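You operate a simulated robot arm through the tools that you are given. There is no shell and no other tool. Be economical: measure what you need, move in short steps, check, and stop when the job is done.

You run a simulated two-armed robot. Do the job below in one go: nothing can be reset, and whatever is moved stays where it is left.

JOB
Stack the box marked "plugs" from the top of the beige bench on top of the box labelled "clamps". Then take the orange pouch and leave it in the yellow basket. Then put the yellow pad on the red cup tray. Then take the blue pack and put it on the gold plate. Then pull the green bin lid open. Do these in the order given.

The check looks at the end state, three seconds after you hand in, the way a careful person would. Anything else that was tipped, shoved, dropped, spilled or broken makes it a failure. A push-on lid holds only when it is set on centred and level and pressed home; a screw cap is set on level and turned clockwise until tight.

ROBOT AND FRAMES
Two 7-joint arms with two-finger grippers on one trunk, on a base that drives. Base frame: it is fixed to the floor where the robot stands at the start and does not move with it; the origin is under the middle of the robot, x ahead of it, y to its left, z up; the surface under the hand at the start is at about z = 0.8. Readings come in m, rad, newtons and seconds.
The left shoulder is at the start at [0.151, 0.298, 0.903], the right one opposite. Places, roughly: blue card box, pink card box, teal card box, yello [0.5, -0.25, 0.75]; blue pack (9x3x15 cm) [-0.7, 0.4, 0.7]; gold plate (9x9x1 cm) [2.4, -0.1, 0.8]; green bin lid [9.7, 4.4, 0.9]; orange pouch (5x3x8 cm) [0.5, 0.2, 0.8]; red cup tray (16x12x2 cm) [1.4, -0.2, 0.8]; yellow basket (14x17x11 cm) [0.7, -0.2, 0.8]; yellow pad (8x5x4 cm) [-0.8, 1.3, 0.7]. Payload 2.94 kg a hand.
The tool frame of a hand sits at the grasp point between the pads (the TCP): z along the fingers, y along the line on which they close. The tips reach 0.03 m beyond it. Largest opening 0.138 m; the body of the gripper starts 0.109 m behind the TCP.
Orientation is that of the tool frame in the base frame, as a unit quaternion [w, x, y, z]. With the fingers straight down and closing along the base's y, the tool's x points along the base's -x, its y along +y and its z along -z.

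CONTROLS
- The arms move only by the tool send_rows. It takes "left_steps", "right_steps" or both (then of equal length, played together; a hand with none holds still); each is a list that holds one entry, the list of rows, each a list of 7 numbers: the shift along the tool's x, y, z in units of 500 mm (1.0 is 500 mm), then the turn, a rotation vector about the tool's x, y, z in units of 90 degrees (1.0 is 90 degrees), then the finger opening in cm, from 0 to 13.8. In form: [[[tx, ty, tz, wx, wy, wz, hand], ...]]. A call has 1 to 8 rows; each row is the pose to reach, as a shift and turn from the pose commanded when the call began, along the tool's axes at that moment. A call with a number of a shift or a turn outside -1 to 1 is refused whole. A row lasts 0.2 s, in which the tool goes at most 0.05 m and 0.15 rad; a call with a longer step from one row to the next is refused whole, and so is a gripper value outside its range. A pose out of reach is approached as far as the arm can. The call stops where the force on the tool passes 40 N (or 10 N more than at its start, if that is more) or the arm is blocked; 0.2 s more then pass. Each finger halts on what it meets, pressing with about 22 N; the grip force reading is that of the motor and also rises with nothing between the fingers. The clock runs only during rows and for 0.2 s after the last one: add rows that repeat a pose to give the fingers time. The reply holds the time, the measured pose of the TCP, the force on the tool along the base axes, the opening and the grip force, in the units named above and with some noise, with the torque about the TCP (base axes, N m) and any sound that the robot's microphone picked up.
- Cameras (640 x 400 px; columns grow to the right, rows downward): "scene" is now at [0.3332, 0.2451, 1.3324]; the picture's right is [0.89, -0.45, 0.04], its down [-0.41, -0.86, -0.31] and it looks along [0.17, 0.26, -0.95] (base axes); focal length 214 px, centre (320, 200). "left" rides on the left gripper at [0.071, -0.019, -0.146] in its tool frame; the picture's right is [0.26, 0.97, 0.00], its down [-0.85, 0.23, -0.48] and it looks along [-0.46, 0.12, 0.88] (tool axes); focal length 280 px, centre (320, 200). "right" rides on the right gripper at [0.071, 0.019, -0.146] in its tool frame; the picture's right is [-0.26, 0.96, 0.00], its down [-0.85, -0.23, -0.48] and it looks along [-0.46, -0.12, 0.88] (tool axes); focal length 280 px, centre (320, 200). There is no depth. A picture from a camera that has moved, and an enlarged one, comes with that camera's place and axes in the base frame and with its lens. The place of the scene camera against the robot may be out by one fixed shift of up to 0.018 m in any direction.
- get_image(camera): a new picture of that camera. No time passes.
- slide_trunk(by): slides the trunk up (or, below 0, down) by that many m; the arms and the scene camera ride with it, the base frame stays. It gives what a move gives, with no picture.
- roll_base(legs): drives the robot by 1 to 6 legs, each [ahead, turn to the left] in m and rad, along the robot's own axes; the way and the turn of a leg run together, so that a leg with both is an arc; at most 1.5 m and 3.142 rad a leg. The arms and the cameras ride along, it lands a little off, and it stops where it bumps. It gives what a move gives.
- turn_head(pan, tilt): turns the head with the scene camera to pan (to the left, within 2.094 rad either way) and tilt (down, from -0.506 to 1.204), counted from straight ahead of the robot. It gives what a move gives.
- zoom(camera, box): a new picture of the part [left, top, right, bottom] of that camera's present view, enlarged. No time passes.
- close_job(): hands the job in; it is judged then, once.

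Work in short steps. Places have to be worked out from the pictures, the camera data and where the tool is seen: move nearer, look again, correct. Check each grasp and each placing, and mend what went wrong. You have 165 turns and 130 pictures in all, those below and enlarged ones among them. Open the grippers and draw the arms clear of the work before you hand the job in, unless the task says otherwise; then end with one line.

The tools are called after "Request:" as a command line: name --argument value ..., lists and objects as JSON in quotes. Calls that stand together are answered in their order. send_rows: Moves the arms, as the interface text tells. Its arguments: {"type":"object","properties":{"left_steps":{"type":"array"},"right_steps":{"type":"array"}},"required":[]} The other tools are called the same way: slide_trunk (by) slides the trunk up or down; roll_base (legs) drives the base; turn_head (pan, tilt) turns the head that bears the scene camera; get_image (camera) takes a picture; zoom (camera, box) takes an enlarged picture of a part of a camera's view; close_job () hands the job in.

At the start:

```text
t: 0.0
left_position: [0.688, 0.1592, 1.125]
left_orientation: [0.0, 0.02, 1.0, -0.007]
left_force: [2.4, -3.8, -0.1]
left_ft_torque: [0.23, 0.3, 0.02]
left_width: 0.1377
left_grip_force: 0.1
right_position: [0.6737, -0.3002, 1.0182]
right_orientation: [0.003, -0.1, 0.973, 0.209]
right_force: [-0.7, -0.8, -0.6]
right_ft_torque: [0.13, -0.06, 0.0]
right_width: 0.138
right_grip_force: 0.0
trunk travel left (down, up): [-0.09, 0.644]
robot x, y, heading: [0.0733, 0.0256, 0.298]
head pan, tilt: [0.812, 1.201]
```

scene: 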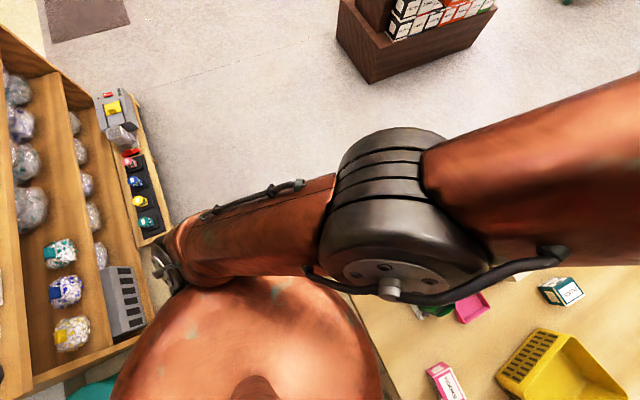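
right: 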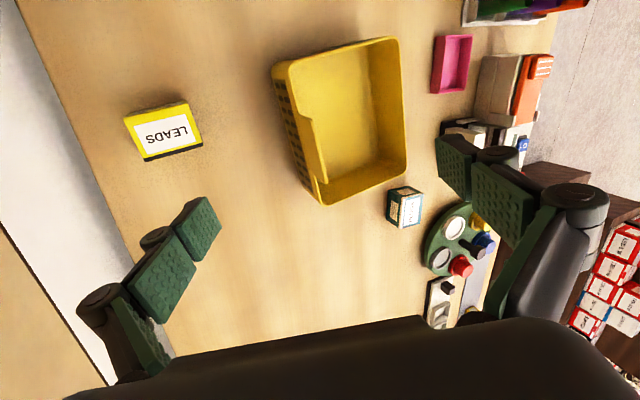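
left: 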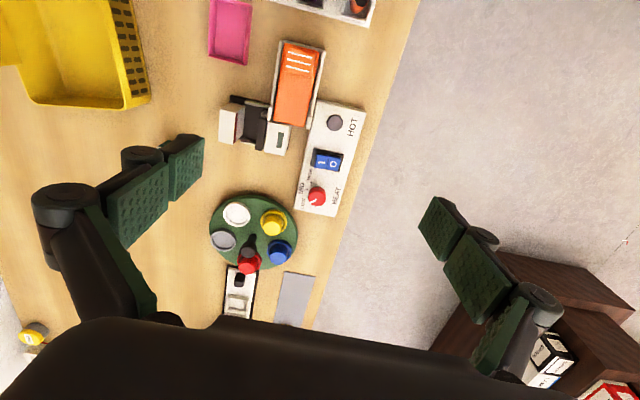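

I'll turn the head ahead to see the bench with the boxes.

Request:
turn_head --pan -0.5 --tilt 0.9

Request:
get_image --camera "scene"

```text
t: 1.5
left_position: [0.6733, 0.191, 0.9676]
left_orientation: [-0.058, -0.077, 0.99, 0.107]
left_force: [-18.1, -4.3, 18.3]
left_ft_torque: [0.77, -2.27, -1.74]
left_width: 0.1366
left_grip_force: 0.1
right_position: [0.7171, -0.2828, 0.993]
right_orientation: [0.08, -0.205, 0.922, 0.319]
right_force: [2.3, -0.7, 1.6]
right_ft_torque: [-0.01, 0.23, 0.12]
right_width: 0.1381
right_grip_force: 0.1
trunk travel left (down, up): [-0.09, 0.644]
robot x, y, heading: [0.0106, 0.0612, 0.615]
head pan, tilt: [-0.499, 0.901]
```

```text
126 pictures are left
camera scene: at [0.4344, 0.3248, 1.3224], right [0.12, -0.99, 0.07], down [-0.84, -0.14, -0.53], along [0.54, 0.01, -0.84], focal length 214 px, centre (320, 200)
```

scene: 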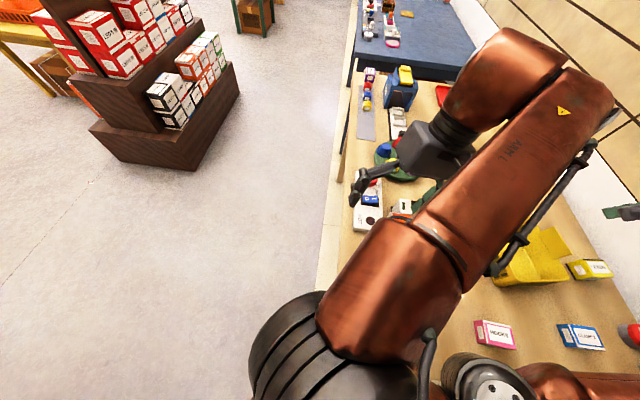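

The base yawed and the left arm was pushed down; I need to see what the left hand is touching.

Request:
get_image --camera "left"

Request:
send_rows --left_steps '[[[0, 0, -0.01, 0, 0, 0, 13.8]]]'

```text
125 pictures are left
camera left: at [0.6242, 0.1316, 1.1115], right [-0.39, 0.89, 0.24], down [0.86, 0.26, 0.43], along [0.32, 0.37, -0.87], focal length 280 px, centre (320, 200)
```

left: 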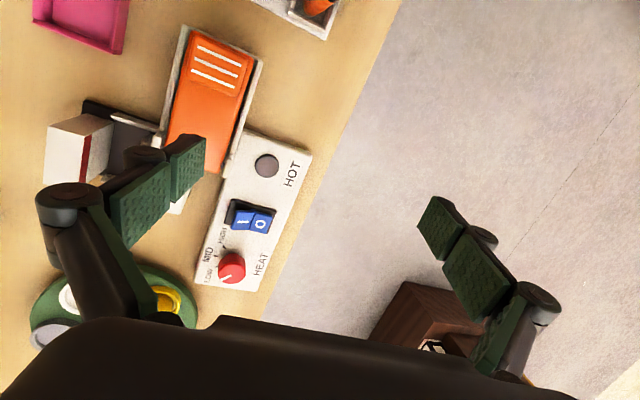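

```text
t: 1.8
left_position: [0.589, 0.2861, 0.9698]
left_orientation: [-0.045, -0.166, 0.98, 0.103]
left_force: [22.4, 5.5, 5.4]
left_ft_torque: [-1.37, 2.87, -0.2]
left_width: 0.1364
left_grip_force: 0.1
left hand out of reach, approached as far as the arm can: row 1
right_position: [0.7725, -0.2213, 0.9658]
right_orientation: [0.146, -0.223, 0.915, 0.302]
right_force: [8.0, 22.2, 1.1]
right_ft_torque: [-2.13, 0.74, 0.31]
right_width: 0.1379
right_grip_force: 0.0
trunk travel left (down, up): [-0.09, 0.644]
robot x, y, heading: [0.0266, 0.1094, 0.937]
head pan, tilt: [-0.499, 0.901]
stopped in row 1 (left hand): the arm was blocked; the commanded pose is now the measured one
```

The base keeps yawing left. I take a scene picture to find out what is pushing.

Request:
get_image --camera "scene"

Request:
get_image --camera "right"

Request:
get_image --camera "left"

```text
124 pictures are left
camera scene: at [0.3372, 0.4762, 1.3265], right [0.43, -0.9, 0.06], down [-0.75, -0.39, -0.54], along [0.51, 0.19, -0.84], focal length 214 px, centre (320, 200)
```

scene: 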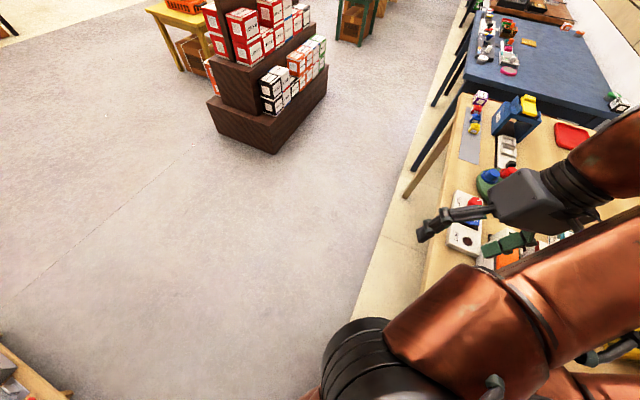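

```text
123 pictures are left
camera right: at [0.6824, -0.3191, 1.0602], right [-0.25, 0.78, 0.58], down [0.78, -0.19, 0.6], along [0.57, 0.6, -0.56], focal length 280 px, centre (320, 200)
```

right: 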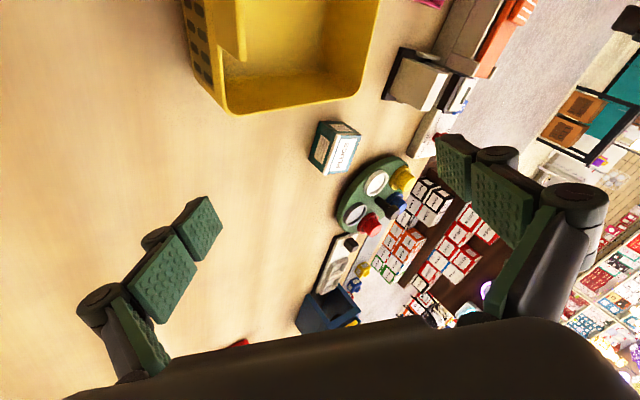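

```text
122 pictures are left
camera left: at [0.5455, 0.2177, 1.1103], right [-0.55, 0.8, 0.22], down [0.79, 0.41, 0.47], along [0.28, 0.43, -0.86], focal length 280 px, centre (320, 200)
```

left: 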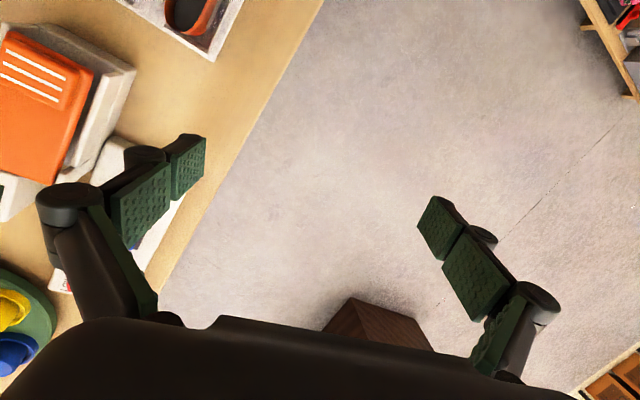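

Hands are above the bench items, but the base drifts with each timed call. I raise the trunk to clear everything, and watch the heading.

Request:
slide_trunk --by 0.15

Request:
get_image --camera "scene"

```text
t: 2.0
left_position: [0.5196, 0.267, 0.9343]
left_orientation: [-0.085, -0.194, 0.97, 0.118]
left_force: [-9.8, 12.3, -0.1]
left_ft_torque: [-1.4, -1.27, 0.11]
left_width: 0.1368
left_grip_force: 0.1
right_position: [0.7019, -0.2717, 0.931]
right_orientation: [0.041, -0.263, 0.949, 0.167]
right_force: [-35.0, -16.0, -72.7]
right_ft_torque: [5.41, -3.98, -0.68]
right_width: 0.1341
right_grip_force: 0.1
trunk travel left (down, up): [-0.09, 0.644]
robot x, y, heading: [0.0344, 0.1309, 1.033]
head pan, tilt: [-0.499, 0.901]
stopped: the force on the tool passed its limit at 87 N (the readings are from after the stop); the commanded pose is now the measured one
```

```text
121 pictures are left
camera scene: at [0.3016, 0.5113, 1.3292], right [0.51, -0.86, 0.05], down [-0.7, -0.45, -0.55], along [0.5, 0.25, -0.83], focal length 214 px, centre (320, 200)
```

scene: 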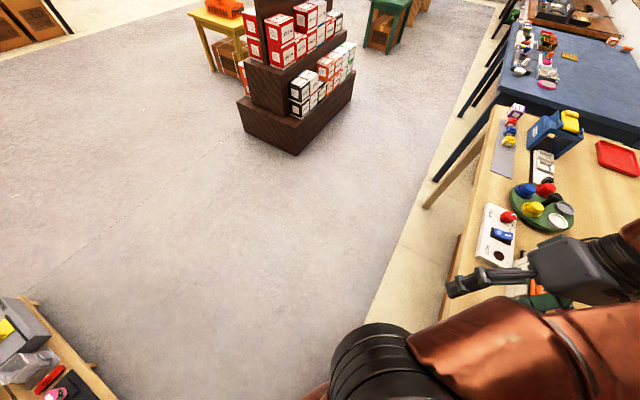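

The right hand is pressed from above, probably by the left elbow/forearm lying over it. I check from the right camera.

Request:
get_image --camera "right"

Request:
turn_head --pan -1.2 --tilt 0.8

Request:
get_image --camera "scene"

```text
120 pictures are left
camera right: at [0.6318, -0.3401, 1.0629], right [-0.27, 0.91, 0.33], down [0.85, 0.06, 0.52], along [0.45, 0.42, -0.79], focal length 280 px, centre (320, 200)
```

right: 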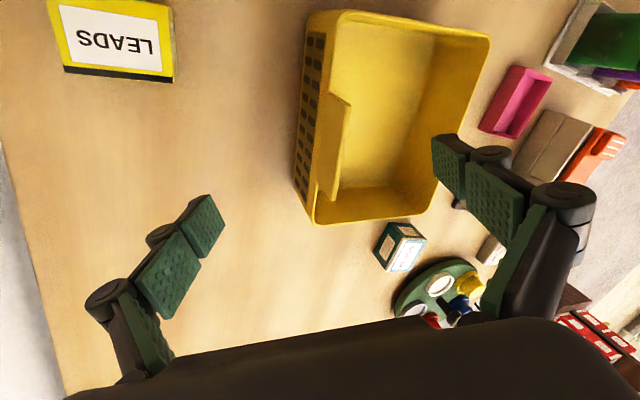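

```text
t: 3.1
left_position: [0.4984, 0.2496, 0.9857]
left_orientation: [-0.02, -0.239, 0.958, 0.16]
left_force: [1.1, 1.1, 0.3]
left_ft_torque: [-0.09, 0.01, -0.01]
left_width: 0.1377
left_grip_force: 0.1
right_position: [0.7016, -0.3076, 0.9257]
right_orientation: [0.108, -0.201, 0.94, 0.252]
right_force: [-0.5, 0.0, -0.1]
right_ft_torque: [0.0, -0.06, -0.04]
right_width: 0.1384
right_grip_force: 0.0
trunk travel left (down, up): [-0.09, 0.644]
robot x, y, heading: [0.0282, 0.1261, 0.983]
head pan, tilt: [-1.201, 0.799]
```

```text
119 pictures are left
camera scene: at [0.2793, 0.3644, 1.3548], right [-0.22, -0.98, 0.04], down [-0.71, 0.13, -0.69], along [0.67, -0.18, -0.72], focal length 214 px, centre (320, 200)
```

scene: 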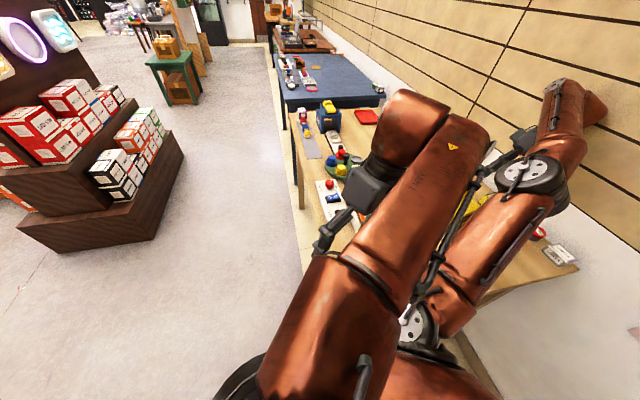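

Forces are now zero; the cause was the right elbow against the wall at the right. I look around to the left/behind for driving room.

Request:
turn_head --pan 1.2 --tilt 0.7

Request:
get_image --camera "scene"

```text
t: 5.3
left_position: [0.5053, 0.2529, 0.9828]
left_orientation: [-0.024, -0.236, 0.959, 0.157]
left_force: [0.1, -0.5, 0.3]
left_ft_torque: [0.0, 0.04, -0.02]
left_width: 0.138
left_grip_force: 0.1
right_position: [0.6967, -0.3099, 0.9326]
right_orientation: [0.096, -0.199, 0.943, 0.251]
right_force: [-0.1, -0.5, 0.0]
right_ft_torque: [-0.01, -0.03, 0.03]
right_width: 0.138
right_grip_force: 0.0
trunk travel left (down, up): [-0.09, 0.644]
robot x, y, heading: [0.0255, 0.1236, 0.978]
head pan, tilt: [1.201, 0.7]
```

```text
118 pictures are left
camera scene: at [0.1438, 0.4357, 1.3655], right [0.82, 0.57, -0.02], down [0.36, -0.55, -0.76], along [-0.45, 0.61, -0.65], focal length 214 px, centre (320, 200)
```

scene: 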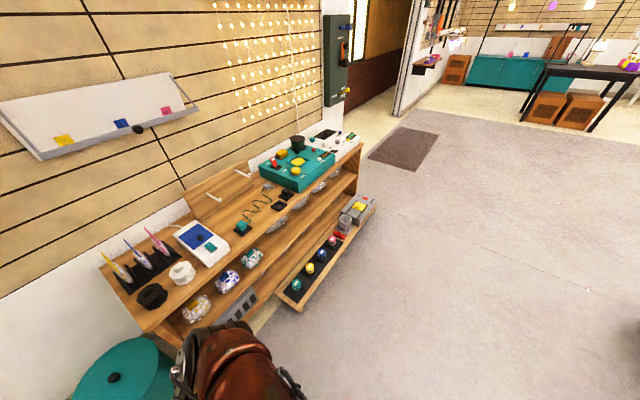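

Clear now. I raise the trunk so the hands clear everything on the benches.

Request:
slide_trunk --by 0.25

```text
t: 5.6
left_position: [0.4923, 0.2347, 0.9903]
left_orientation: [-0.015, -0.238, 0.957, 0.165]
left_force: [-1.6, 1.6, 0.4]
left_ft_torque: [-0.09, -0.1, -0.04]
left_width: 0.138
left_grip_force: 0.1
right_position: [0.6966, -0.3126, 0.9234]
right_orientation: [0.086, -0.211, 0.942, 0.247]
right_force: [-6.5, -6.3, 1.0]
right_ft_torque: [0.78, -0.75, -0.55]
right_width: 0.1378
right_grip_force: 0.1
trunk travel left (down, up): [-0.091, 0.643]
robot x, y, heading: [0.0283, 0.1202, 0.985]
head pan, tilt: [1.201, 0.7]
stopped: the arm was blocked; the commanded pose is now the measured one
```

An arm link is still jammed; I turn the base left a bit to take the right elbow off the wall.

Request:
roll_base --legs '[[0, 0.25]]'

Request:
get_image --camera "right"

```text
t: 6.9
left_position: [0.4567, 0.3418, 0.9886]
left_orientation: [-0.039, -0.355, 0.919, 0.165]
left_force: [0.5, 1.5, 0.8]
left_ft_torque: [-0.2, 0.02, 0.08]
left_width: 0.1379
left_grip_force: 0.0
right_position: [0.7858, -0.1503, 0.924]
right_orientation: [0.066, -0.318, 0.906, 0.272]
right_force: [-3.4, -9.4, 2.7]
right_ft_torque: [0.85, -0.41, -0.36]
right_width: 0.1379
right_grip_force: 0.0
trunk travel left (down, up): [-0.091, 0.643]
robot x, y, heading: [0.0283, 0.1256, 1.235]
head pan, tilt: [1.201, 0.7]
```

```text
117 pictures are left
camera right: at [0.7242, -0.2541, 1.0357], right [-0.38, 0.77, 0.51], down [0.84, 0.05, 0.55], along [0.39, 0.64, -0.66], focal length 280 px, centre (320, 200)
```

right: 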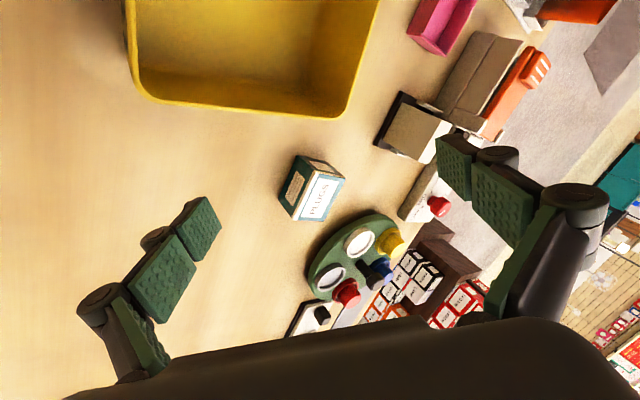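

Turn worked. Now try to raise the trunk.

Request:
slide_trunk --by 0.15

Request:
turn_head --pan -1.2 --tilt 0.8

Request:
get_image --camera "scene"

```text
t: 8.7
left_position: [0.4547, 0.3421, 1.138]
left_orientation: [-0.037, -0.355, 0.92, 0.164]
left_force: [-0.4, 0.0, -1.0]
left_ft_torque: [-0.01, -0.04, 0.0]
left_width: 0.138
left_grip_force: 0.2
right_position: [0.7642, -0.2088, 1.0522]
right_orientation: [0.12, -0.32, 0.876, 0.339]
right_force: [0.9, 1.2, 0.0]
right_ft_torque: [-0.01, 0.01, 0.03]
right_width: 0.1382
right_grip_force: 0.1
trunk travel left (down, up): [-0.241, 0.493]
robot x, y, heading: [0.0259, 0.122, 1.231]
head pan, tilt: [1.201, 0.7]
```

```text
t: 10.8
left_position: [0.4566, 0.3414, 1.1397]
left_orientation: [-0.038, -0.356, 0.919, 0.165]
left_force: [0.0, 0.0, -0.6]
left_ft_torque: [0.06, 0.01, -0.01]
left_width: 0.138
left_grip_force: 0.0
right_position: [0.7641, -0.2089, 1.0522]
right_orientation: [0.12, -0.319, 0.876, 0.34]
right_force: [0.5, 0.6, -0.4]
right_ft_torque: [-0.07, 0.02, 0.02]
right_width: 0.1379
right_grip_force: 0.0
trunk travel left (down, up): [-0.241, 0.493]
robot x, y, heading: [0.0306, 0.1207, 1.232]
head pan, tilt: [-1.201, 0.799]
```

```text
116 pictures are left
camera scene: at [0.1626, 0.2314, 1.5302], right [0.03, -1.0, 0.0], down [-0.72, -0.02, -0.69], along [0.69, 0.02, -0.72], focal length 214 px, centre (320, 200)
```

scene: 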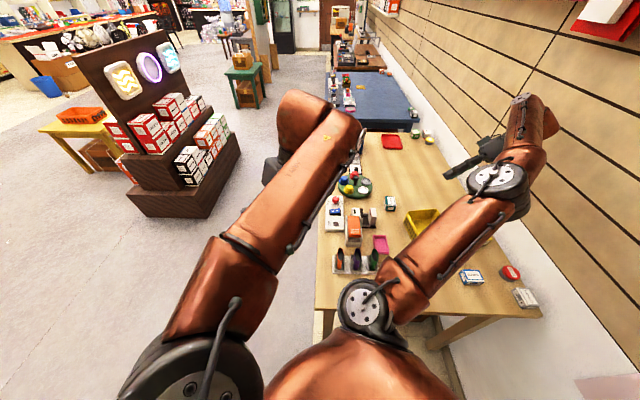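

Now a good overview. I zoom on the bench to read the labels.

Request:
zoom --camera "scene" --box '[310, 120, 560, 320]'

```text
2.00 times, centred on (435, 220) of scene
camera zoom: at [0.1626, 0.2314, 1.5302], right [0.03, -1.0, 0.0], down [-0.72, -0.02, -0.69], along [0.69, 0.02, -0.72], focal length 429 px, centre (90, 160)
```

zoom: 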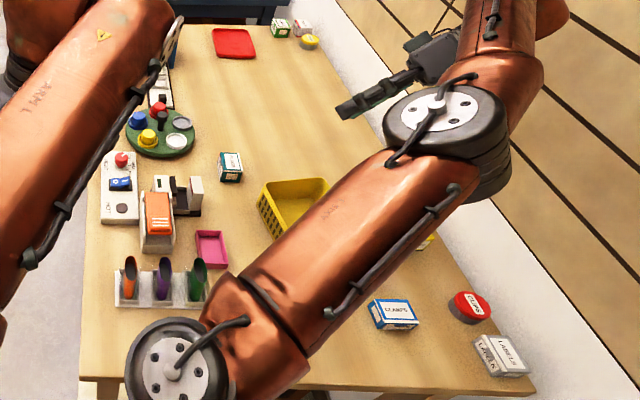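

Layout: teal "PLUGS" ≈(0.85,-0.08), blue "CLAMPS" ≈(0.50,-0.29), orange pouch in a rack ≈(0.56,0.17), basket ≈(0.71,-0.18), wall at y≈-0.6. I'll drive round to the lane on the bench's open side and face the wall there.

Request:
roll_base --legs '[[0, 0.25], [0.65, 0]]'

Request:
turn_head --pan -1.3 --tilt 0.8

Request:
get_image --camera "scene"

```text
t: 12.0
left_position: [0.374, 0.4311, 1.1491]
left_orientation: [-0.043, -0.446, 0.881, 0.149]
left_force: [0.9, 1.2, -1.8]
left_ft_torque: [-0.15, 0.14, 0.05]
left_width: 0.1379
left_grip_force: 0.1
right_position: [0.8031, -0.03, 1.0621]
right_orientation: [0.062, -0.429, 0.84, 0.326]
right_force: [0.4, 0.1, -0.2]
right_ft_torque: [-0.04, 0.01, 0.05]
right_width: 0.1376
right_grip_force: 0.1
trunk travel left (down, up): [-0.241, 0.493]
robot x, y, heading: [0.0263, 0.1221, 1.42]
head pan, tilt: [-1.201, 0.799]
stopped in leg 1: the robot was blocked; the commanded pose is now the measured one
```

```text
t: 12.7
left_position: [0.3722, 0.4258, 1.1526]
left_orientation: [-0.041, -0.446, 0.881, 0.152]
left_force: [1.2, 0.3, 0.3]
left_ft_torque: [0.01, 0.04, -0.03]
left_width: 0.138
left_grip_force: 0.0
right_position: [0.8056, -0.0296, 1.0607]
right_orientation: [0.058, -0.431, 0.84, 0.325]
right_force: [-0.1, -0.7, -0.6]
right_ft_torque: [0.05, -0.04, 0.01]
right_width: 0.1381
right_grip_force: 0.2
trunk travel left (down, up): [-0.241, 0.493]
robot x, y, heading: [0.0268, 0.1226, 1.426]
head pan, tilt: [-1.3, 0.799]
```

```text
114 pictures are left
camera scene: at [0.1356, 0.2457, 1.5303], right [0.13, -0.99, 0.0], down [-0.71, -0.09, -0.69], along [0.69, 0.09, -0.72], focal length 214 px, centre (320, 200)
```

scene: 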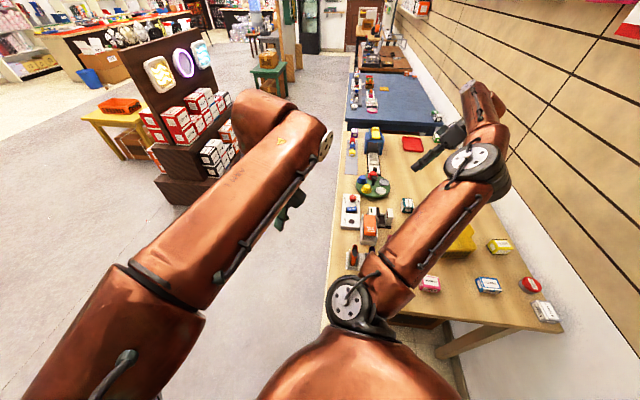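

Blocked in the turn only; I try a short way ahead instead.

Request:
roll_base --legs '[[0.2, 0]]'

```text
t: 14.3
left_position: [0.4055, 0.6245, 1.1511]
left_orientation: [-0.042, -0.445, 0.882, 0.152]
left_force: [1.3, 1.3, 0.5]
left_ft_torque: [-0.05, 0.02, -0.01]
left_width: 0.1379
left_grip_force: 0.0
right_position: [0.8361, 0.1643, 1.0598]
right_orientation: [0.063, -0.429, 0.839, 0.328]
right_force: [0.5, 0.0, 0.6]
right_ft_torque: [-0.06, 0.02, 0.05]
right_width: 0.1383
right_grip_force: 0.0
trunk travel left (down, up): [-0.241, 0.493]
robot x, y, heading: [0.0554, 0.3206, 1.429]
head pan, tilt: [-1.3, 0.799]
```

It moves. I continue ahead, then turn right.

Request:
roll_base --legs '[[0.5, 0]]'

Request:
roll_base --legs '[[0, -1.4]]'

Request:
turn_head --pan -0.6 --tilt 0.8

Request:
get_image --camera "scene"

```text
t: 17.2
left_position: [0.4739, 1.1196, 1.152]
left_orientation: [-0.041, -0.446, 0.881, 0.151]
left_force: [-0.6, -0.4, -1.5]
left_ft_torque: [-0.01, -0.01, 0.01]
left_width: 0.1379
left_grip_force: 0.1
right_position: [0.9036, 0.6598, 1.0619]
right_orientation: [0.062, -0.43, 0.84, 0.326]
right_force: [0.1, -0.1, 1.4]
right_ft_torque: [0.0, 0.03, 0.02]
right_width: 0.1378
right_grip_force: 0.1
trunk travel left (down, up): [-0.241, 0.493]
robot x, y, heading: [0.1306, 0.8176, 1.426]
head pan, tilt: [-1.3, 0.799]
```

```text
t: 21.1
left_position: [0.4869, 0.5245, 1.154]
left_orientation: [0.066, 0.23, 0.961, 0.141]
left_force: [0.5, 0.6, 0.4]
left_ft_torque: [0.0, 0.02, -0.03]
left_width: 0.1378
left_grip_force: 0.0
right_position: [0.1098, 0.0237, 1.0586]
right_orientation: [0.247, 0.21, 0.922, 0.213]
right_force: [0.6, -0.2, 0.3]
right_ft_torque: [0.02, 0.04, 0.01]
right_width: 0.1377
right_grip_force: 0.1
trunk travel left (down, up): [-0.241, 0.493]
robot x, y, heading: [0.1292, 0.8152, 0.016]
head pan, tilt: [-1.3, 0.799]
```

```text
t: 22.2
left_position: [0.4869, 0.5354, 1.1551]
left_orientation: [0.069, 0.229, 0.961, 0.136]
left_force: [-0.1, 0.2, 0.1]
left_ft_torque: [-0.09, 0.05, -0.04]
left_width: 0.1376
left_grip_force: 0.0
right_position: [0.1119, 0.0307, 1.0628]
right_orientation: [0.244, 0.208, 0.924, 0.21]
right_force: [-0.7, 0.3, 0.6]
right_ft_torque: [-0.06, -0.04, -0.06]
right_width: 0.1382
right_grip_force: 0.1
trunk travel left (down, up): [-0.241, 0.493]
robot x, y, heading: [0.1294, 0.8139, 0.014]
head pan, tilt: [-0.6, 0.799]
```

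```text
113 pictures are left
camera scene: at [0.3187, 0.7743, 1.5302], right [-0.55, -0.83, 0.0], down [-0.6, 0.39, -0.7], along [0.58, -0.39, -0.72], focal length 214 px, centre (320, 200)
```

scene: 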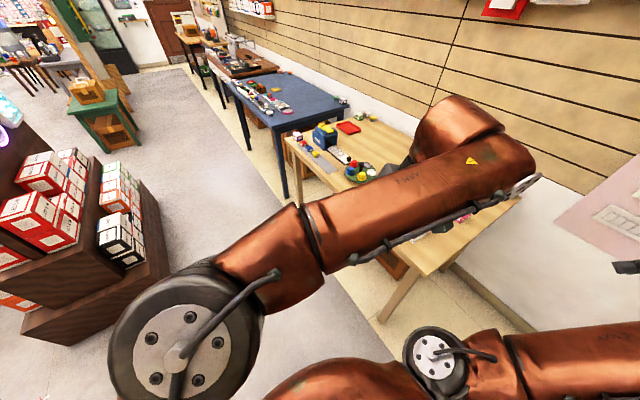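

Space ahead is clear. I drive ahead to x≈0.65 and turn right to face the wall.

Request:
roll_base --legs '[[0.5, 0]]'

Request:
roll_base --legs '[[0, -1.58]]'

Request:
turn_head --pan 0 --tilt 0.9

Request:
get_image --camera "scene"

```text
t: 25.1
left_position: [0.9896, 0.541, 1.1536]
left_orientation: [0.067, 0.23, 0.961, 0.138]
left_force: [0.3, -0.1, -0.4]
left_ft_torque: [-0.01, 0.03, 0.01]
left_width: 0.138
left_grip_force: 0.0
right_position: [0.6133, 0.0364, 1.0611]
right_orientation: [0.246, 0.21, 0.923, 0.21]
right_force: [0.1, 0.0, -0.4]
right_ft_torque: [-0.02, 0.05, 0.02]
right_width: 0.1381
right_grip_force: 0.0
trunk travel left (down, up): [-0.241, 0.493]
robot x, y, heading: [0.6292, 0.8217, 0.017]
head pan, tilt: [-0.6, 0.799]
```

```text
t: 29.3
left_position: [0.3499, 0.4679, 1.1553]
left_orientation: [0.146, 0.841, 0.518, 0.05]
left_force: [0.3, -0.4, 1.3]
left_ft_torque: [0.01, 0.06, -0.06]
left_width: 0.1383
left_grip_force: 0.1
right_position: [-0.1556, 0.8432, 1.0601]
right_orientation: [0.32, 0.801, 0.505, -0.025]
right_force: [0.6, 0.9, 0.8]
right_ft_torque: [-0.02, 0.0, -0.06]
right_width: 0.1379
right_grip_force: 0.0
trunk travel left (down, up): [-0.241, 0.493]
robot x, y, heading: [0.6363, 0.8223, -1.548]
head pan, tilt: [-0.6, 0.799]
```

```text
t: 30.3
left_position: [0.3491, 0.4661, 1.154]
left_orientation: [0.146, 0.842, 0.518, 0.05]
left_force: [0.5, -0.2, -0.5]
left_ft_torque: [0.0, 0.02, -0.03]
left_width: 0.1379
left_grip_force: 0.1
right_position: [-0.1544, 0.8416, 1.0603]
right_orientation: [0.32, 0.801, 0.505, -0.024]
right_force: [-0.1, -0.2, -0.2]
right_ft_torque: [-0.04, 0.03, -0.02]
right_width: 0.1382
right_grip_force: 0.1
trunk travel left (down, up): [-0.241, 0.493]
robot x, y, heading: [0.6326, 0.826, -1.554]
head pan, tilt: [0.0, 0.901]
```

```text
112 pictures are left
camera scene: at [0.6396, 0.6316, 1.5223], right [-1.0, -0.02, 0.0], down [-0.01, 0.78, -0.62], along [0.01, -0.62, -0.78], focal length 214 px, centre (320, 200)
```

scene: 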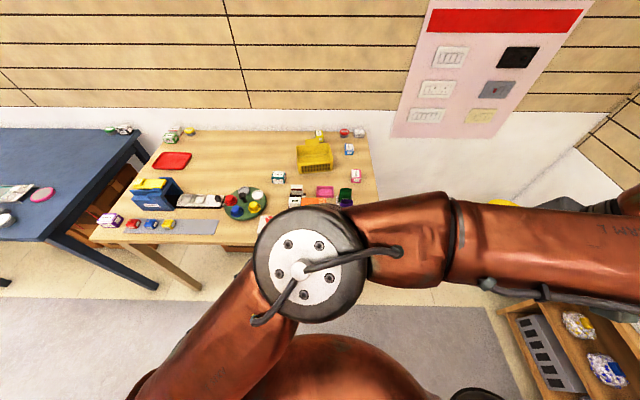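

Facing the wall squarely, all bench objects are ahead. The left arm crosses in front; I swing its hand to the robot's left (+x) and point it straight down.

Request:
send_rows --left_steps '[[[0.024, 0.09, 0.026, 0.022, 0.011, -0.037, 13.8], [0.047, 0.179, 0.052, 0.045, 0.022, -0.074, 13.8], [0.071, 0.268, 0.079, 0.067, 0.033, -0.111, 13.8], [0.095, 0.358, 0.105, 0.09, 0.044, -0.148, 13.8], [0.119, 0.447, 0.131, 0.112, 0.055, -0.185, 13.8], [0.142, 0.537, 0.157, 0.134, 0.066, -0.222, 13.8], [0.166, 0.626, 0.184, 0.157, 0.077, -0.259, 13.8], [0.19, 0.716, 0.21, 0.179, 0.088, -0.296, 13.8]]]'

Request:
get_image --camera "scene"

```text
t: 32.1
left_position: [0.7243, 0.38, 1.153]
left_orientation: [-0.001, 0.707, 0.707, 0.0]
left_force: [1.2, -0.1, -0.9]
left_ft_torque: [0.02, 0.04, 0.0]
left_width: 0.1382
left_grip_force: 0.0
right_position: [-0.1528, 0.8418, 1.0609]
right_orientation: [0.321, 0.801, 0.505, -0.025]
right_force: [0.3, 0.5, 0.1]
right_ft_torque: [0.02, 0.03, -0.03]
right_width: 0.1378
right_grip_force: 0.1
trunk travel left (down, up): [-0.241, 0.493]
robot x, y, heading: [0.6309, 0.8243, -1.554]
head pan, tilt: [0.0, 0.901]
```

```text
111 pictures are left
camera scene: at [0.6421, 0.6317, 1.5223], right [-1.0, -0.02, 0.0], down [-0.02, 0.78, -0.62], along [0.01, -0.62, -0.78], focal length 214 px, centre (320, 200)
```

scene: 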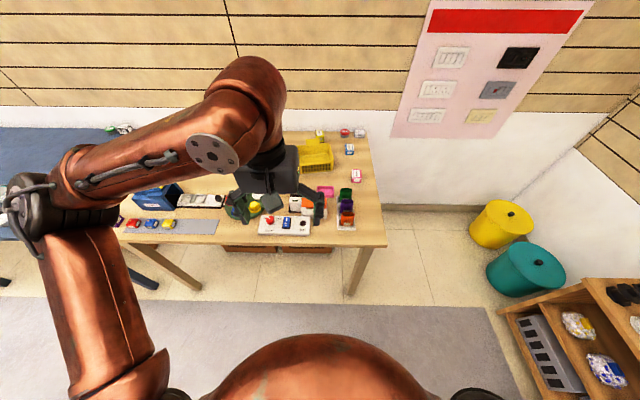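

The left arm is now well posed. I likewise bring the right hand forward and down-pointing.

Request:
send_rows --right_steps '[[[-0.019, 0.084, 0.042, 0.034, 0.04, -0.034, 13.8], [-0.038, 0.169, 0.085, 0.068, 0.08, -0.068, 13.8], [-0.058, 0.253, 0.127, 0.102, 0.119, -0.103, 13.8], [-0.077, 0.338, 0.17, 0.136, 0.159, -0.137, 13.8], [-0.096, 0.422, 0.212, 0.17, 0.199, -0.171, 13.8], [-0.115, 0.507, 0.255, 0.204, 0.238, -0.205, 13.8], [-0.135, 0.591, 0.297, 0.238, 0.278, -0.24, 13.8], [-0.154, 0.676, 0.34, 0.272, 0.318, -0.274, 13.8]]]'

Request:
roll_base --legs '[[0.2, 0]]'

Request:
get_image --camera "scene"

```text
t: 33.9
left_position: [0.7242, 0.3815, 1.1539]
left_orientation: [-0.001, 0.707, 0.708, -0.001]
left_force: [0.2, 1.1, -0.2]
left_ft_torque: [-0.08, 0.07, 0.0]
left_width: 0.1378
left_grip_force: 0.0
right_position: [0.136, 0.5937, 1.1191]
right_orientation: [0.0, 0.708, 0.706, -0.001]
right_force: [0.7, 2.0, 0.8]
right_ft_torque: [-0.14, 0.16, -0.01]
right_width: 0.1383
right_grip_force: 0.0
right hand out of reach, approached as far as the arm can: row 1, 2, 3, 4, 5, 6, 7
trunk travel left (down, up): [-0.241, 0.493]
robot x, y, heading: [0.631, 0.826, -1.554]
head pan, tilt: [0.0, 0.901]
```

```text
t: 35.5
left_position: [0.7255, 0.1771, 1.1527]
left_orientation: [-0.001, 0.707, 0.707, 0.001]
left_force: [-0.4, -0.6, 0.4]
left_ft_torque: [0.06, 0.0, -0.01]
left_width: 0.138
left_grip_force: 0.1
right_position: [0.1388, 0.3878, 1.1168]
right_orientation: [0.001, 0.707, 0.707, 0.001]
right_force: [-0.9, -0.3, 0.0]
right_ft_torque: [0.08, 0.0, 0.03]
right_width: 0.1378
right_grip_force: 0.0
trunk travel left (down, up): [-0.241, 0.493]
robot x, y, heading: [0.6374, 0.6278, -1.55]
head pan, tilt: [0.0, 0.901]
```

```text
110 pictures are left
camera scene: at [0.6439, 0.4278, 1.522], right [-1.0, -0.02, 0.0], down [-0.01, 0.78, -0.62], along [0.01, -0.62, -0.78], focal length 214 px, centre (320, 200)
```

scene: 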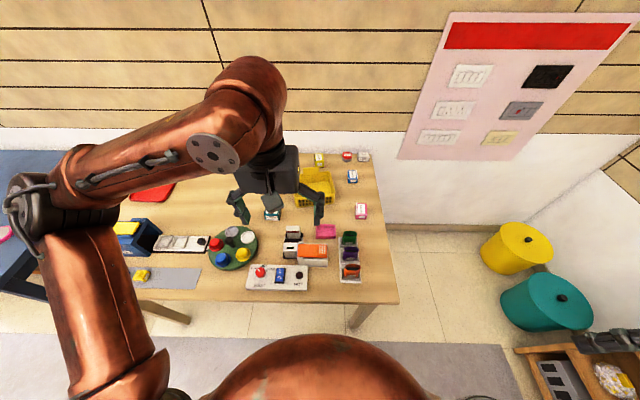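

Plugs box ≈(0.85,-0.075). I move the left hand above it and look with the left camera.

Request:
send_rows --left_steps '[[[-0.072, 0.042, 0.051, 0, 0, 0, 13.8], [-0.145, 0.083, 0.102, 0, 0, 0, 13.8], [-0.217, 0.125, 0.153, 0, 0, 0, 13.8], [-0.289, 0.167, 0.204, 0, 0, 0, 13.8], [-0.362, 0.208, 0.255, 0, 0, 0, 13.8], [-0.434, 0.25, 0.306, 0, 0, 0, 13.8]]]'

Request:
get_image --camera "left"

```text
t: 36.9
left_position: [0.8525, -0.0414, 0.9976]
left_orientation: [-0.002, 0.708, 0.706, 0.001]
left_force: [0.7, 0.1, -1.1]
left_ft_torque: [0.01, 0.02, 0.0]
left_width: 0.1378
left_grip_force: 0.1
right_position: [0.1387, 0.3884, 1.1176]
right_orientation: [0.001, 0.707, 0.707, 0.0]
right_force: [-0.1, -0.6, 0.3]
right_ft_torque: [0.06, 0.01, -0.03]
right_width: 0.1381
right_grip_force: 0.0
trunk travel left (down, up): [-0.241, 0.493]
robot x, y, heading: [0.6343, 0.6243, -1.548]
head pan, tilt: [0.0, 0.901]
```

```text
109 pictures are left
camera left: at [0.8311, 0.0303, 1.1431], right [0.97, 0.26, 0.0], down [0.23, -0.85, 0.47], along [0.12, -0.46, -0.88], focal length 280 px, centre (320, 200)
```

left: 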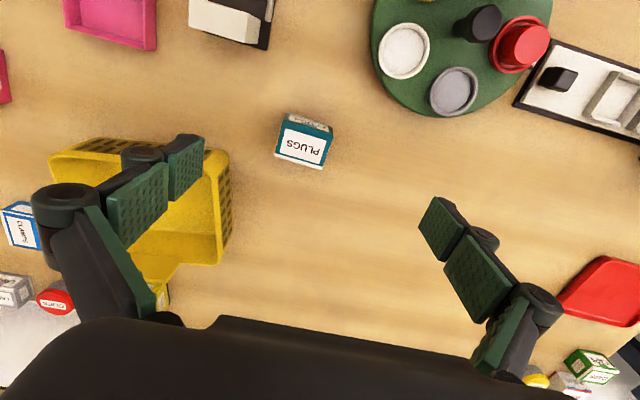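

Plugs box's labelled face is on top, centre ≈(0.836,-0.082). I shift over it, descend to z 0.92 and look again closely.

Request:
send_rows --left_steps '[[[-0.04, -0.016, 0.05, 0, 0, 0, 13.8], [-0.08, -0.032, 0.1, 0, 0, 0, 13.8], [-0.08, -0.032, 0.156, 0, 0, 0, 13.8]]]'

Request:
get_image --camera "left"

```text
t: 37.7
left_position: [0.8358, -0.0791, 0.9198]
left_orientation: [0.0, 0.707, 0.707, 0.0]
left_force: [0.0, 0.5, 0.5]
left_ft_torque: [0.0, 0.04, -0.01]
left_width: 0.1378
left_grip_force: 0.0
right_position: [0.1391, 0.3886, 1.1177]
right_orientation: [0.001, 0.707, 0.707, 0.0]
right_force: [0.2, 0.3, 0.0]
right_ft_torque: [0.02, 0.01, -0.01]
right_width: 0.1381
right_grip_force: 0.2
trunk travel left (down, up): [-0.241, 0.493]
robot x, y, heading: [0.6365, 0.6245, -1.552]
head pan, tilt: [0.0, 0.901]
```

```text
108 pictures are left
camera left: at [0.8144, -0.0091, 1.0652], right [0.97, 0.26, 0.0], down [0.23, -0.85, 0.47], along [0.12, -0.46, -0.88], focal length 280 px, centre (320, 200)
```

left: 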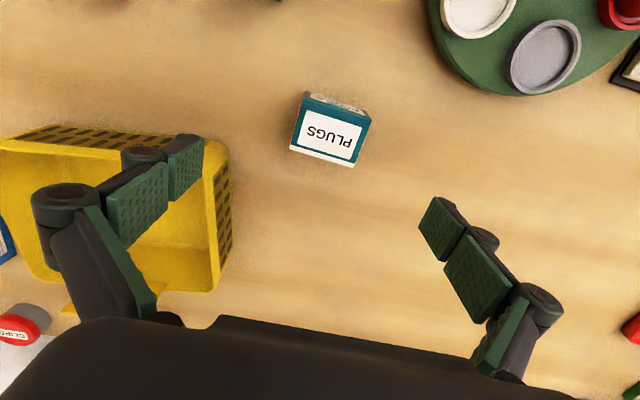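

Box ≈5×4 cm, aligned with x, centre ≈(0.836,-0.06), top z≈0.855. I lower to z 0.865 straddling it, then check.

Request:
send_rows --left_steps '[[[0.038, 0, 0.05, 0, 0, 0, 13.8], [0.038, 0, 0.11, 0, 0, 0, 13.8]]]'

Request:
get_image --camera "left"

```text
t: 38.3
left_position: [0.8341, -0.0609, 0.8675]
left_orientation: [0.0, 0.708, 0.707, -0.001]
left_force: [0.0, -0.9, 0.9]
left_ft_torque: [-0.01, -0.01, -0.01]
left_width: 0.1379
left_grip_force: 0.1
right_position: [0.1383, 0.3897, 1.1177]
right_orientation: [0.001, 0.707, 0.707, 0.0]
right_force: [-0.4, 0.1, 0.0]
right_ft_torque: [0.03, -0.03, 0.01]
right_width: 0.1378
right_grip_force: 0.1
trunk travel left (down, up): [-0.241, 0.493]
robot x, y, heading: [0.6359, 0.6249, -1.551]
head pan, tilt: [0.0, 0.901]
```

```text
107 pictures are left
camera left: at [0.8135, 0.0102, 1.0121], right [0.97, 0.26, 0.0], down [0.23, -0.85, 0.47], along [0.12, -0.46, -0.88], focal length 280 px, centre (320, 200)
```

left: 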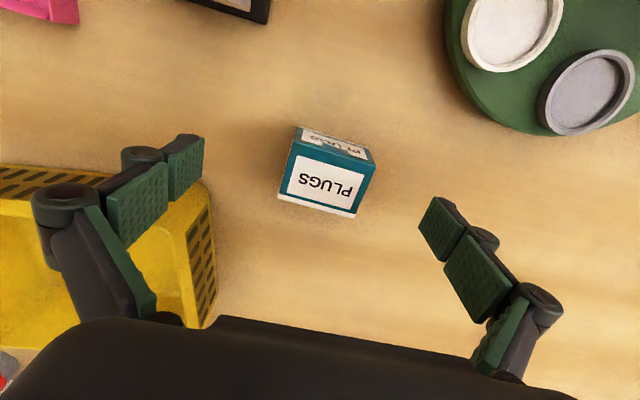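

Refined: centre ≈(0.837,-0.067), top z≈0.83. I descend to z 0.828 and close.

Request:
send_rows --left_steps '[[[-0.012, 0.006, 0.04, 0, 0, 0, 13.8], [-0.012, 0.006, 0.078, 0, 0, 0, 13.8], [-0.012, 0.006, 0.078, 0, 0, 0, 8], [-0.012, 0.006, 0.078, 0, 0, 0, 6], [-0.012, 0.006, 0.078, 0, 0, 0, 4], [-0.012, 0.006, 0.078, 0, 0, 0, 4], [-0.012, 0.006, 0.078, 0, 0, 0, 4], [-0.012, 0.006, 0.078, 0, 0, 0, 4]]]'

Request:
get_image --camera "left"

```text
t: 40.1
left_position: [0.8385, -0.0664, 0.8285]
left_orientation: [0.0, 0.707, 0.707, 0.0]
left_force: [1.7, -0.8, 5.4]
left_ft_torque: [-0.05, -0.08, -0.1]
left_width: 0.0573
left_grip_force: 22.4
right_position: [0.1379, 0.3892, 1.1182]
right_orientation: [0.002, 0.707, 0.707, 0.0]
right_force: [0.2, -0.1, 0.9]
right_ft_torque: [0.04, 0.01, -0.02]
right_width: 0.1379
right_grip_force: 0.3
trunk travel left (down, up): [-0.241, 0.493]
robot x, y, heading: [0.6384, 0.6247, -1.557]
head pan, tilt: [0.0, 0.901]
```

```text
106 pictures are left
camera left: at [0.8171, 0.0049, 0.974], right [0.97, 0.26, 0.0], down [0.23, -0.85, 0.48], along [0.12, -0.46, -0.88], focal length 280 px, centre (320, 200)
```

left: 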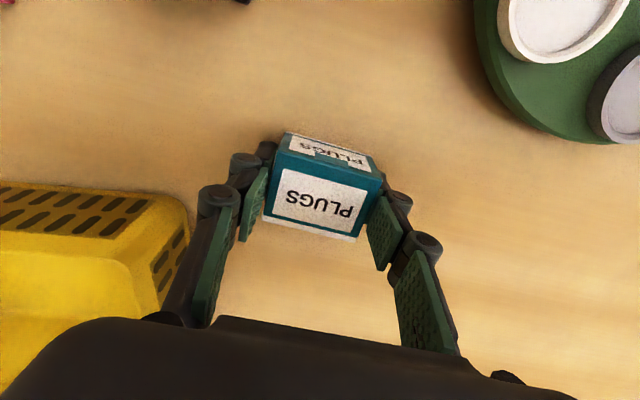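

Gripped (5.7 cm). I lift it clear; then, since the clamps box is out of the left arm's reach, I'll yaw the base right by 0.6.

Request:
send_rows --left_steps '[[[0, 0, -0.08, 0, 0, 0, 4], [0, 0, -0.18, 0, 0, 0, 4], [0, 0, -0.27, 0, 0, 0, 4], [0, 0, -0.36, 0, 0, 0, 4]]]'

Request:
get_image --camera "left"

Request:
roll_base --legs '[[0, -0.6]]'

Request:
get_image --camera "scene"

```text
t: 41.1
left_position: [0.8364, -0.0637, 1.0093]
left_orientation: [-0.001, 0.708, 0.706, 0.001]
left_force: [0.2, -0.2, -0.2]
left_ft_torque: [-0.02, -0.01, -0.02]
left_width: 0.0401
left_grip_force: 0.1
right_position: [0.1378, 0.3916, 1.1197]
right_orientation: [0.002, 0.707, 0.707, 0.0]
right_force: [1.1, 0.2, -0.2]
right_ft_torque: [-0.03, -0.01, -0.02]
right_width: 0.1382
right_grip_force: 0.0
trunk travel left (down, up): [-0.241, 0.493]
robot x, y, heading: [0.6348, 0.6231, -1.552]
head pan, tilt: [0.0, 0.901]
```

```text
105 pictures are left
camera left: at [0.816, 0.0067, 1.1538], right [0.97, 0.26, 0.0], down [0.23, -0.85, 0.47], along [0.12, -0.46, -0.88], focal length 280 px, centre (320, 200)
```

left: 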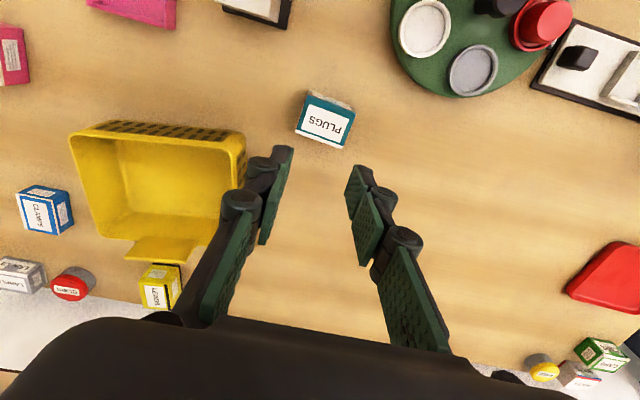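

```text
t: 43.2
left_position: [0.414, -0.0572, 1.0082]
left_orientation: [0.0, 0.885, 0.466, 0.001]
left_force: [0.8, 0.4, 0.5]
left_ft_torque: [-0.04, -0.04, 0.03]
left_width: 0.0399
left_grip_force: 0.0
right_position: [0.0943, 0.7117, 1.118]
right_orientation: [0.001, 0.885, 0.465, 0.0]
right_force: [0.0, 0.5, 0.5]
right_ft_torque: [-0.02, 0.06, -0.01]
right_width: 0.1379
right_grip_force: 0.0
trunk travel left (down, up): [-0.241, 0.493]
robot x, y, heading: [0.6408, 0.6241, -2.152]
head pan, tilt: [0.0, 0.901]
```

```text
104 pictures are left
camera scene: at [0.5343, 0.4617, 1.5223], right [-0.83, 0.55, 0.0], down [0.43, 0.65, -0.62], along [-0.34, -0.52, -0.78], focal length 214 px, centre (320, 200)
```

scene: 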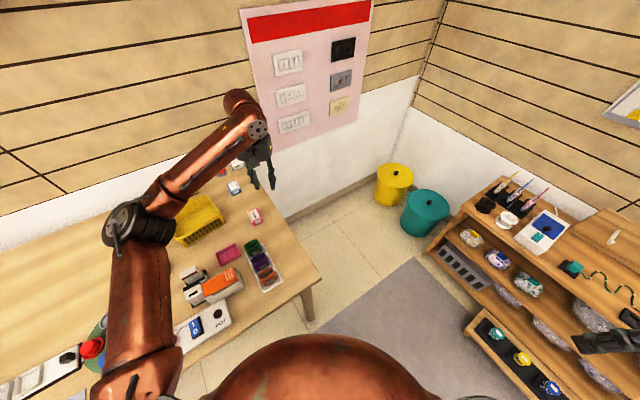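

The box slipped and stayed in place (likely too quick a lift). I'll regrasp from this base pose: swing back over it with the yaw matched to the box.

Request:
send_rows --left_steps '[[[0.053, 0.079, 0.0, 0, 0, -0.044, 6], [0.106, 0.158, 0.0, 0, 0, -0.087, 8], [0.159, 0.237, 0.0, 0, 0, -0.131, 10], [0.212, 0.316, 0.0, 0, 0, -0.174, 11], [0.266, 0.396, 0.0, 0, 0, -0.218, 12], [0.319, 0.475, 0.02, 0, 0, -0.261, 12], [0.372, 0.554, 0.04, 0, 0, -0.305, 12], [0.425, 0.633, 0.06, 0, 0, -0.348, 12]]]'

```text
t: 45.0
left_position: [0.794, -0.0612, 0.9784]
left_orientation: [0.001, 0.726, 0.687, 0.001]
left_force: [0.6, 0.5, 0.5]
left_ft_torque: [-0.02, -0.01, 0.0]
left_width: 0.1203
left_grip_force: 0.1
right_position: [0.0936, 0.7131, 1.1184]
right_orientation: [0.002, 0.885, 0.465, -0.001]
right_force: [0.9, -0.3, -0.2]
right_ft_torque: [-0.05, 0.02, 0.0]
right_width: 0.1378
right_grip_force: 0.0
trunk travel left (down, up): [-0.241, 0.493]
robot x, y, heading: [0.636, 0.6182, -2.156]
head pan, tilt: [0.0, 0.901]
```

Next to above the box; look again.

Request:
send_rows --left_steps '[[[0.003, 0.05, 0.08, 0, 0, 0, 12], [0.005, 0.088, 0.156, 0, 0, 0, 12]]]'

Request:
get_image --camera "left"

```text
t: 45.6
left_position: [0.8392, -0.064, 0.8983]
left_orientation: [-0.001, 0.727, 0.686, 0.001]
left_force: [0.0, -0.6, -0.4]
left_ft_torque: [0.01, 0.04, 0.02]
left_width: 0.12
left_grip_force: 0.1
right_position: [0.0943, 0.7113, 1.1173]
right_orientation: [0.002, 0.885, 0.465, 0.0]
right_force: [-1.1, 0.4, 0.2]
right_ft_torque: [0.0, 0.0, -0.02]
right_width: 0.1379
right_grip_force: 0.0
trunk travel left (down, up): [-0.241, 0.493]
robot x, y, heading: [0.6346, 0.6248, -2.148]
head pan, tilt: [0.0, 0.901]
```

```text
103 pictures are left
camera left: at [0.8225, 0.0076, 1.0443], right [0.98, 0.21, 0.0], down [0.18, -0.86, 0.47], along [0.1, -0.46, -0.88], focal length 280 px, centre (320, 200)
```

left: 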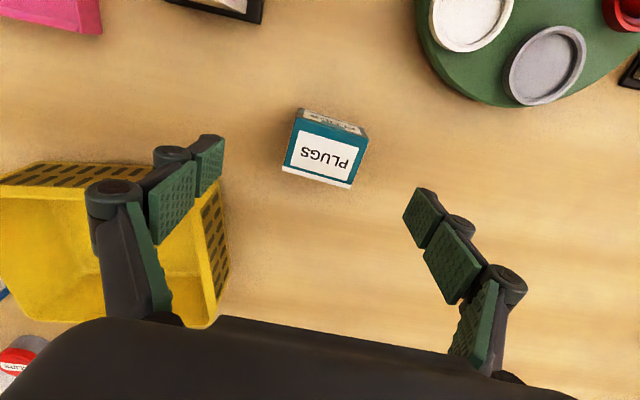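

Box centre (0.841,-0.061), top ≈0.836, table ≈0.786. I descend to TCP z 0.822, close fully, then lift gently.

Request:
send_rows --left_steps '[[[0.007, 0.004, 0.08, 0, 0, 0, 12], [0.007, 0.004, 0.152, 0, 0, 0, 12], [0.007, 0.004, 0.152, 0, 0, 0, 8], [0.007, 0.004, 0.152, 0, 0, 0, 6], [0.007, 0.004, 0.152, 0, 0, 0, 4], [0.007, 0.004, 0.152, 0, 0, 0, 2], [0.007, 0.004, 0.152, 0, 0, 0, 0], [0.007, 0.004, 0.152, 0, 0, 0, 0]]]'

Request:
send_rows --left_steps '[[[0, 0, -0.004, 0, 0, 0, 0], [0, 0, -0.01, 0, 0, 0, 0], [0, 0, -0.02, 0, 0, 0, 0], [0, 0, -0.035, 0, 0, 0, 0], [0, 0, -0.05, 0, 0, 0, 0], [0, 0, -0.07, 0, 0, 0, 0], [0, 0, -0.09, 0, 0, 0, 0], [0, 0, -0.11, 0, 0, 0, 0]]]'

Request:
get_image --camera "left"

```text
t: 47.5
left_position: [0.8401, -0.0585, 0.8296]
left_orientation: [0.003, 0.727, 0.686, -0.003]
left_force: [-1.8, 8.8, 18.2]
left_ft_torque: [0.51, 0.03, 0.01]
left_width: 0.0572
left_grip_force: 22.0
right_position: [0.0944, 0.7125, 1.1174]
right_orientation: [0.002, 0.885, 0.466, -0.001]
right_force: [-1.3, 0.4, -0.5]
right_ft_torque: [-0.03, 0.0, 0.01]
right_width: 0.138
right_grip_force: 0.0
trunk travel left (down, up): [-0.241, 0.493]
robot x, y, heading: [0.6355, 0.6259, -2.152]
head pan, tilt: [0.0, 0.901]
stopped in row 8 (left hand): the force on the tool passed its limit at 41 N (the readings are from after the stop); the commanded pose is now the measured one
```

```text
t: 49.3
left_position: [0.8398, -0.0609, 0.8812]
left_orientation: [0.001, 0.727, 0.686, -0.001]
left_force: [0.6, -0.3, -0.5]
left_ft_torque: [0.02, 0.03, 0.01]
left_width: 0.057
left_grip_force: 21.4
right_position: [0.0938, 0.712, 1.1168]
right_orientation: [0.001, 0.885, 0.466, 0.0]
right_force: [-0.7, 0.6, -0.2]
right_ft_torque: [0.01, 0.01, -0.02]
right_width: 0.138
right_grip_force: 0.0
trunk travel left (down, up): [-0.241, 0.493]
robot x, y, heading: [0.6341, 0.6201, -2.151]
head pan, tilt: [0.0, 0.901]
```

```text
102 pictures are left
camera left: at [0.8233, 0.0116, 1.0255], right [0.98, 0.21, 0.0], down [0.18, -0.86, 0.48], along [0.1, -0.47, -0.88], focal length 280 px, centre (320, 200)
```

left: 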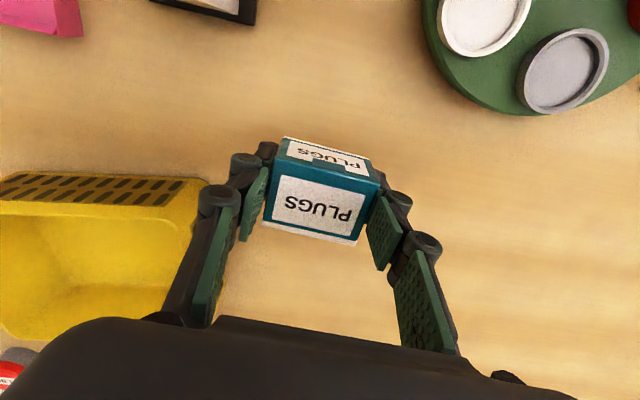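

Held and lifted; table is z≈0.80, box bottom ≈3.1 cm below TCP. I raise it further and carry it beside the clamps box for a look.

Request:
send_rows --left_steps '[[[0, 0, -0.02, 0, 0, 0, 0], [0, 0, -0.06, 0, 0, 0, 0], [0, 0, -0.12, 0, 0, 0, 0], [0, 0, -0.18, 0, 0, 0, 0], [0, 0, -0.22, 0, 0, 0, 0], [0, 0, -0.24, 0, 0, 0, 0]]]'

Request:
send_rows --left_steps '[[[-0.03, -0.03, 0, 0, 0, 0, 0], [-0.08, -0.08, 0, 0, 0, 0, 0], [-0.14, -0.13, 0, 0, 0, 0, 0], [-0.2, -0.19, 0, 0, 0, 0, 0], [-0.26, -0.25, 0, 0, 0, 0, 0], [-0.32, -0.31, 0, 0, 0, 0, 0], [-0.37, -0.35, 0, 0, 0, 0, 0], [-0.4, -0.38, 0, 0, 0, 0, 0]]]'

Request:
get_image --camera "left"

```text
t: 50.7
left_position: [0.8407, -0.0601, 1.002]
left_orientation: [0.002, 0.727, 0.687, -0.002]
left_force: [0.1, -0.2, -0.6]
left_ft_torque: [-0.02, 0.01, 0.0]
left_width: 0.0571
left_grip_force: 22.3
right_position: [0.0939, 0.713, 1.1176]
right_orientation: [0.001, 0.885, 0.466, 0.0]
right_force: [0.2, 0.0, -0.1]
right_ft_torque: [0.0, 0.0, -0.01]
right_width: 0.138
right_grip_force: 0.1
trunk travel left (down, up): [-0.241, 0.493]
robot x, y, heading: [0.6363, 0.6262, -2.153]
head pan, tilt: [0.0, 0.901]
```

```text
t: 52.5
left_position: [0.6393, -0.2503, 1.0033]
left_orientation: [0.002, 0.727, 0.686, -0.001]
left_force: [-0.7, 0.3, -1.0]
left_ft_torque: [0.03, -0.01, -0.01]
left_width: 0.0568
left_grip_force: 21.8
right_position: [0.0932, 0.7125, 1.1175]
right_orientation: [0.001, 0.885, 0.466, 0.0]
right_force: [0.0, 0.4, 1.4]
right_ft_torque: [0.01, 0.01, -0.02]
right_width: 0.1381
right_grip_force: 0.0
trunk travel left (down, up): [-0.241, 0.493]
robot x, y, heading: [0.6335, 0.6235, -2.149]
head pan, tilt: [0.0, 0.901]
```

```text
101 pictures are left
camera left: at [0.6221, -0.1774, 1.1471], right [0.98, 0.21, 0.0], down [0.18, -0.86, 0.48], along [0.1, -0.47, -0.88], focal length 280 px, centre (320, 200)
```

left: 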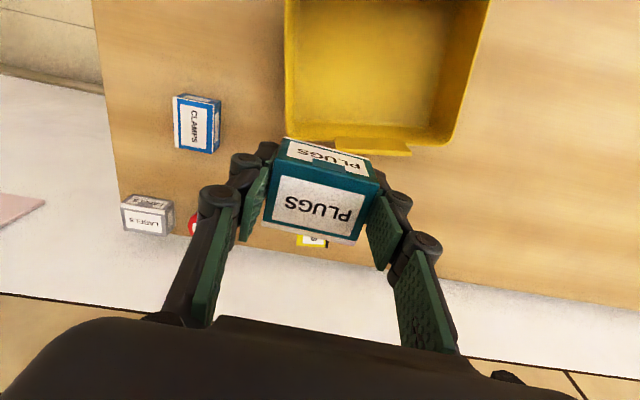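

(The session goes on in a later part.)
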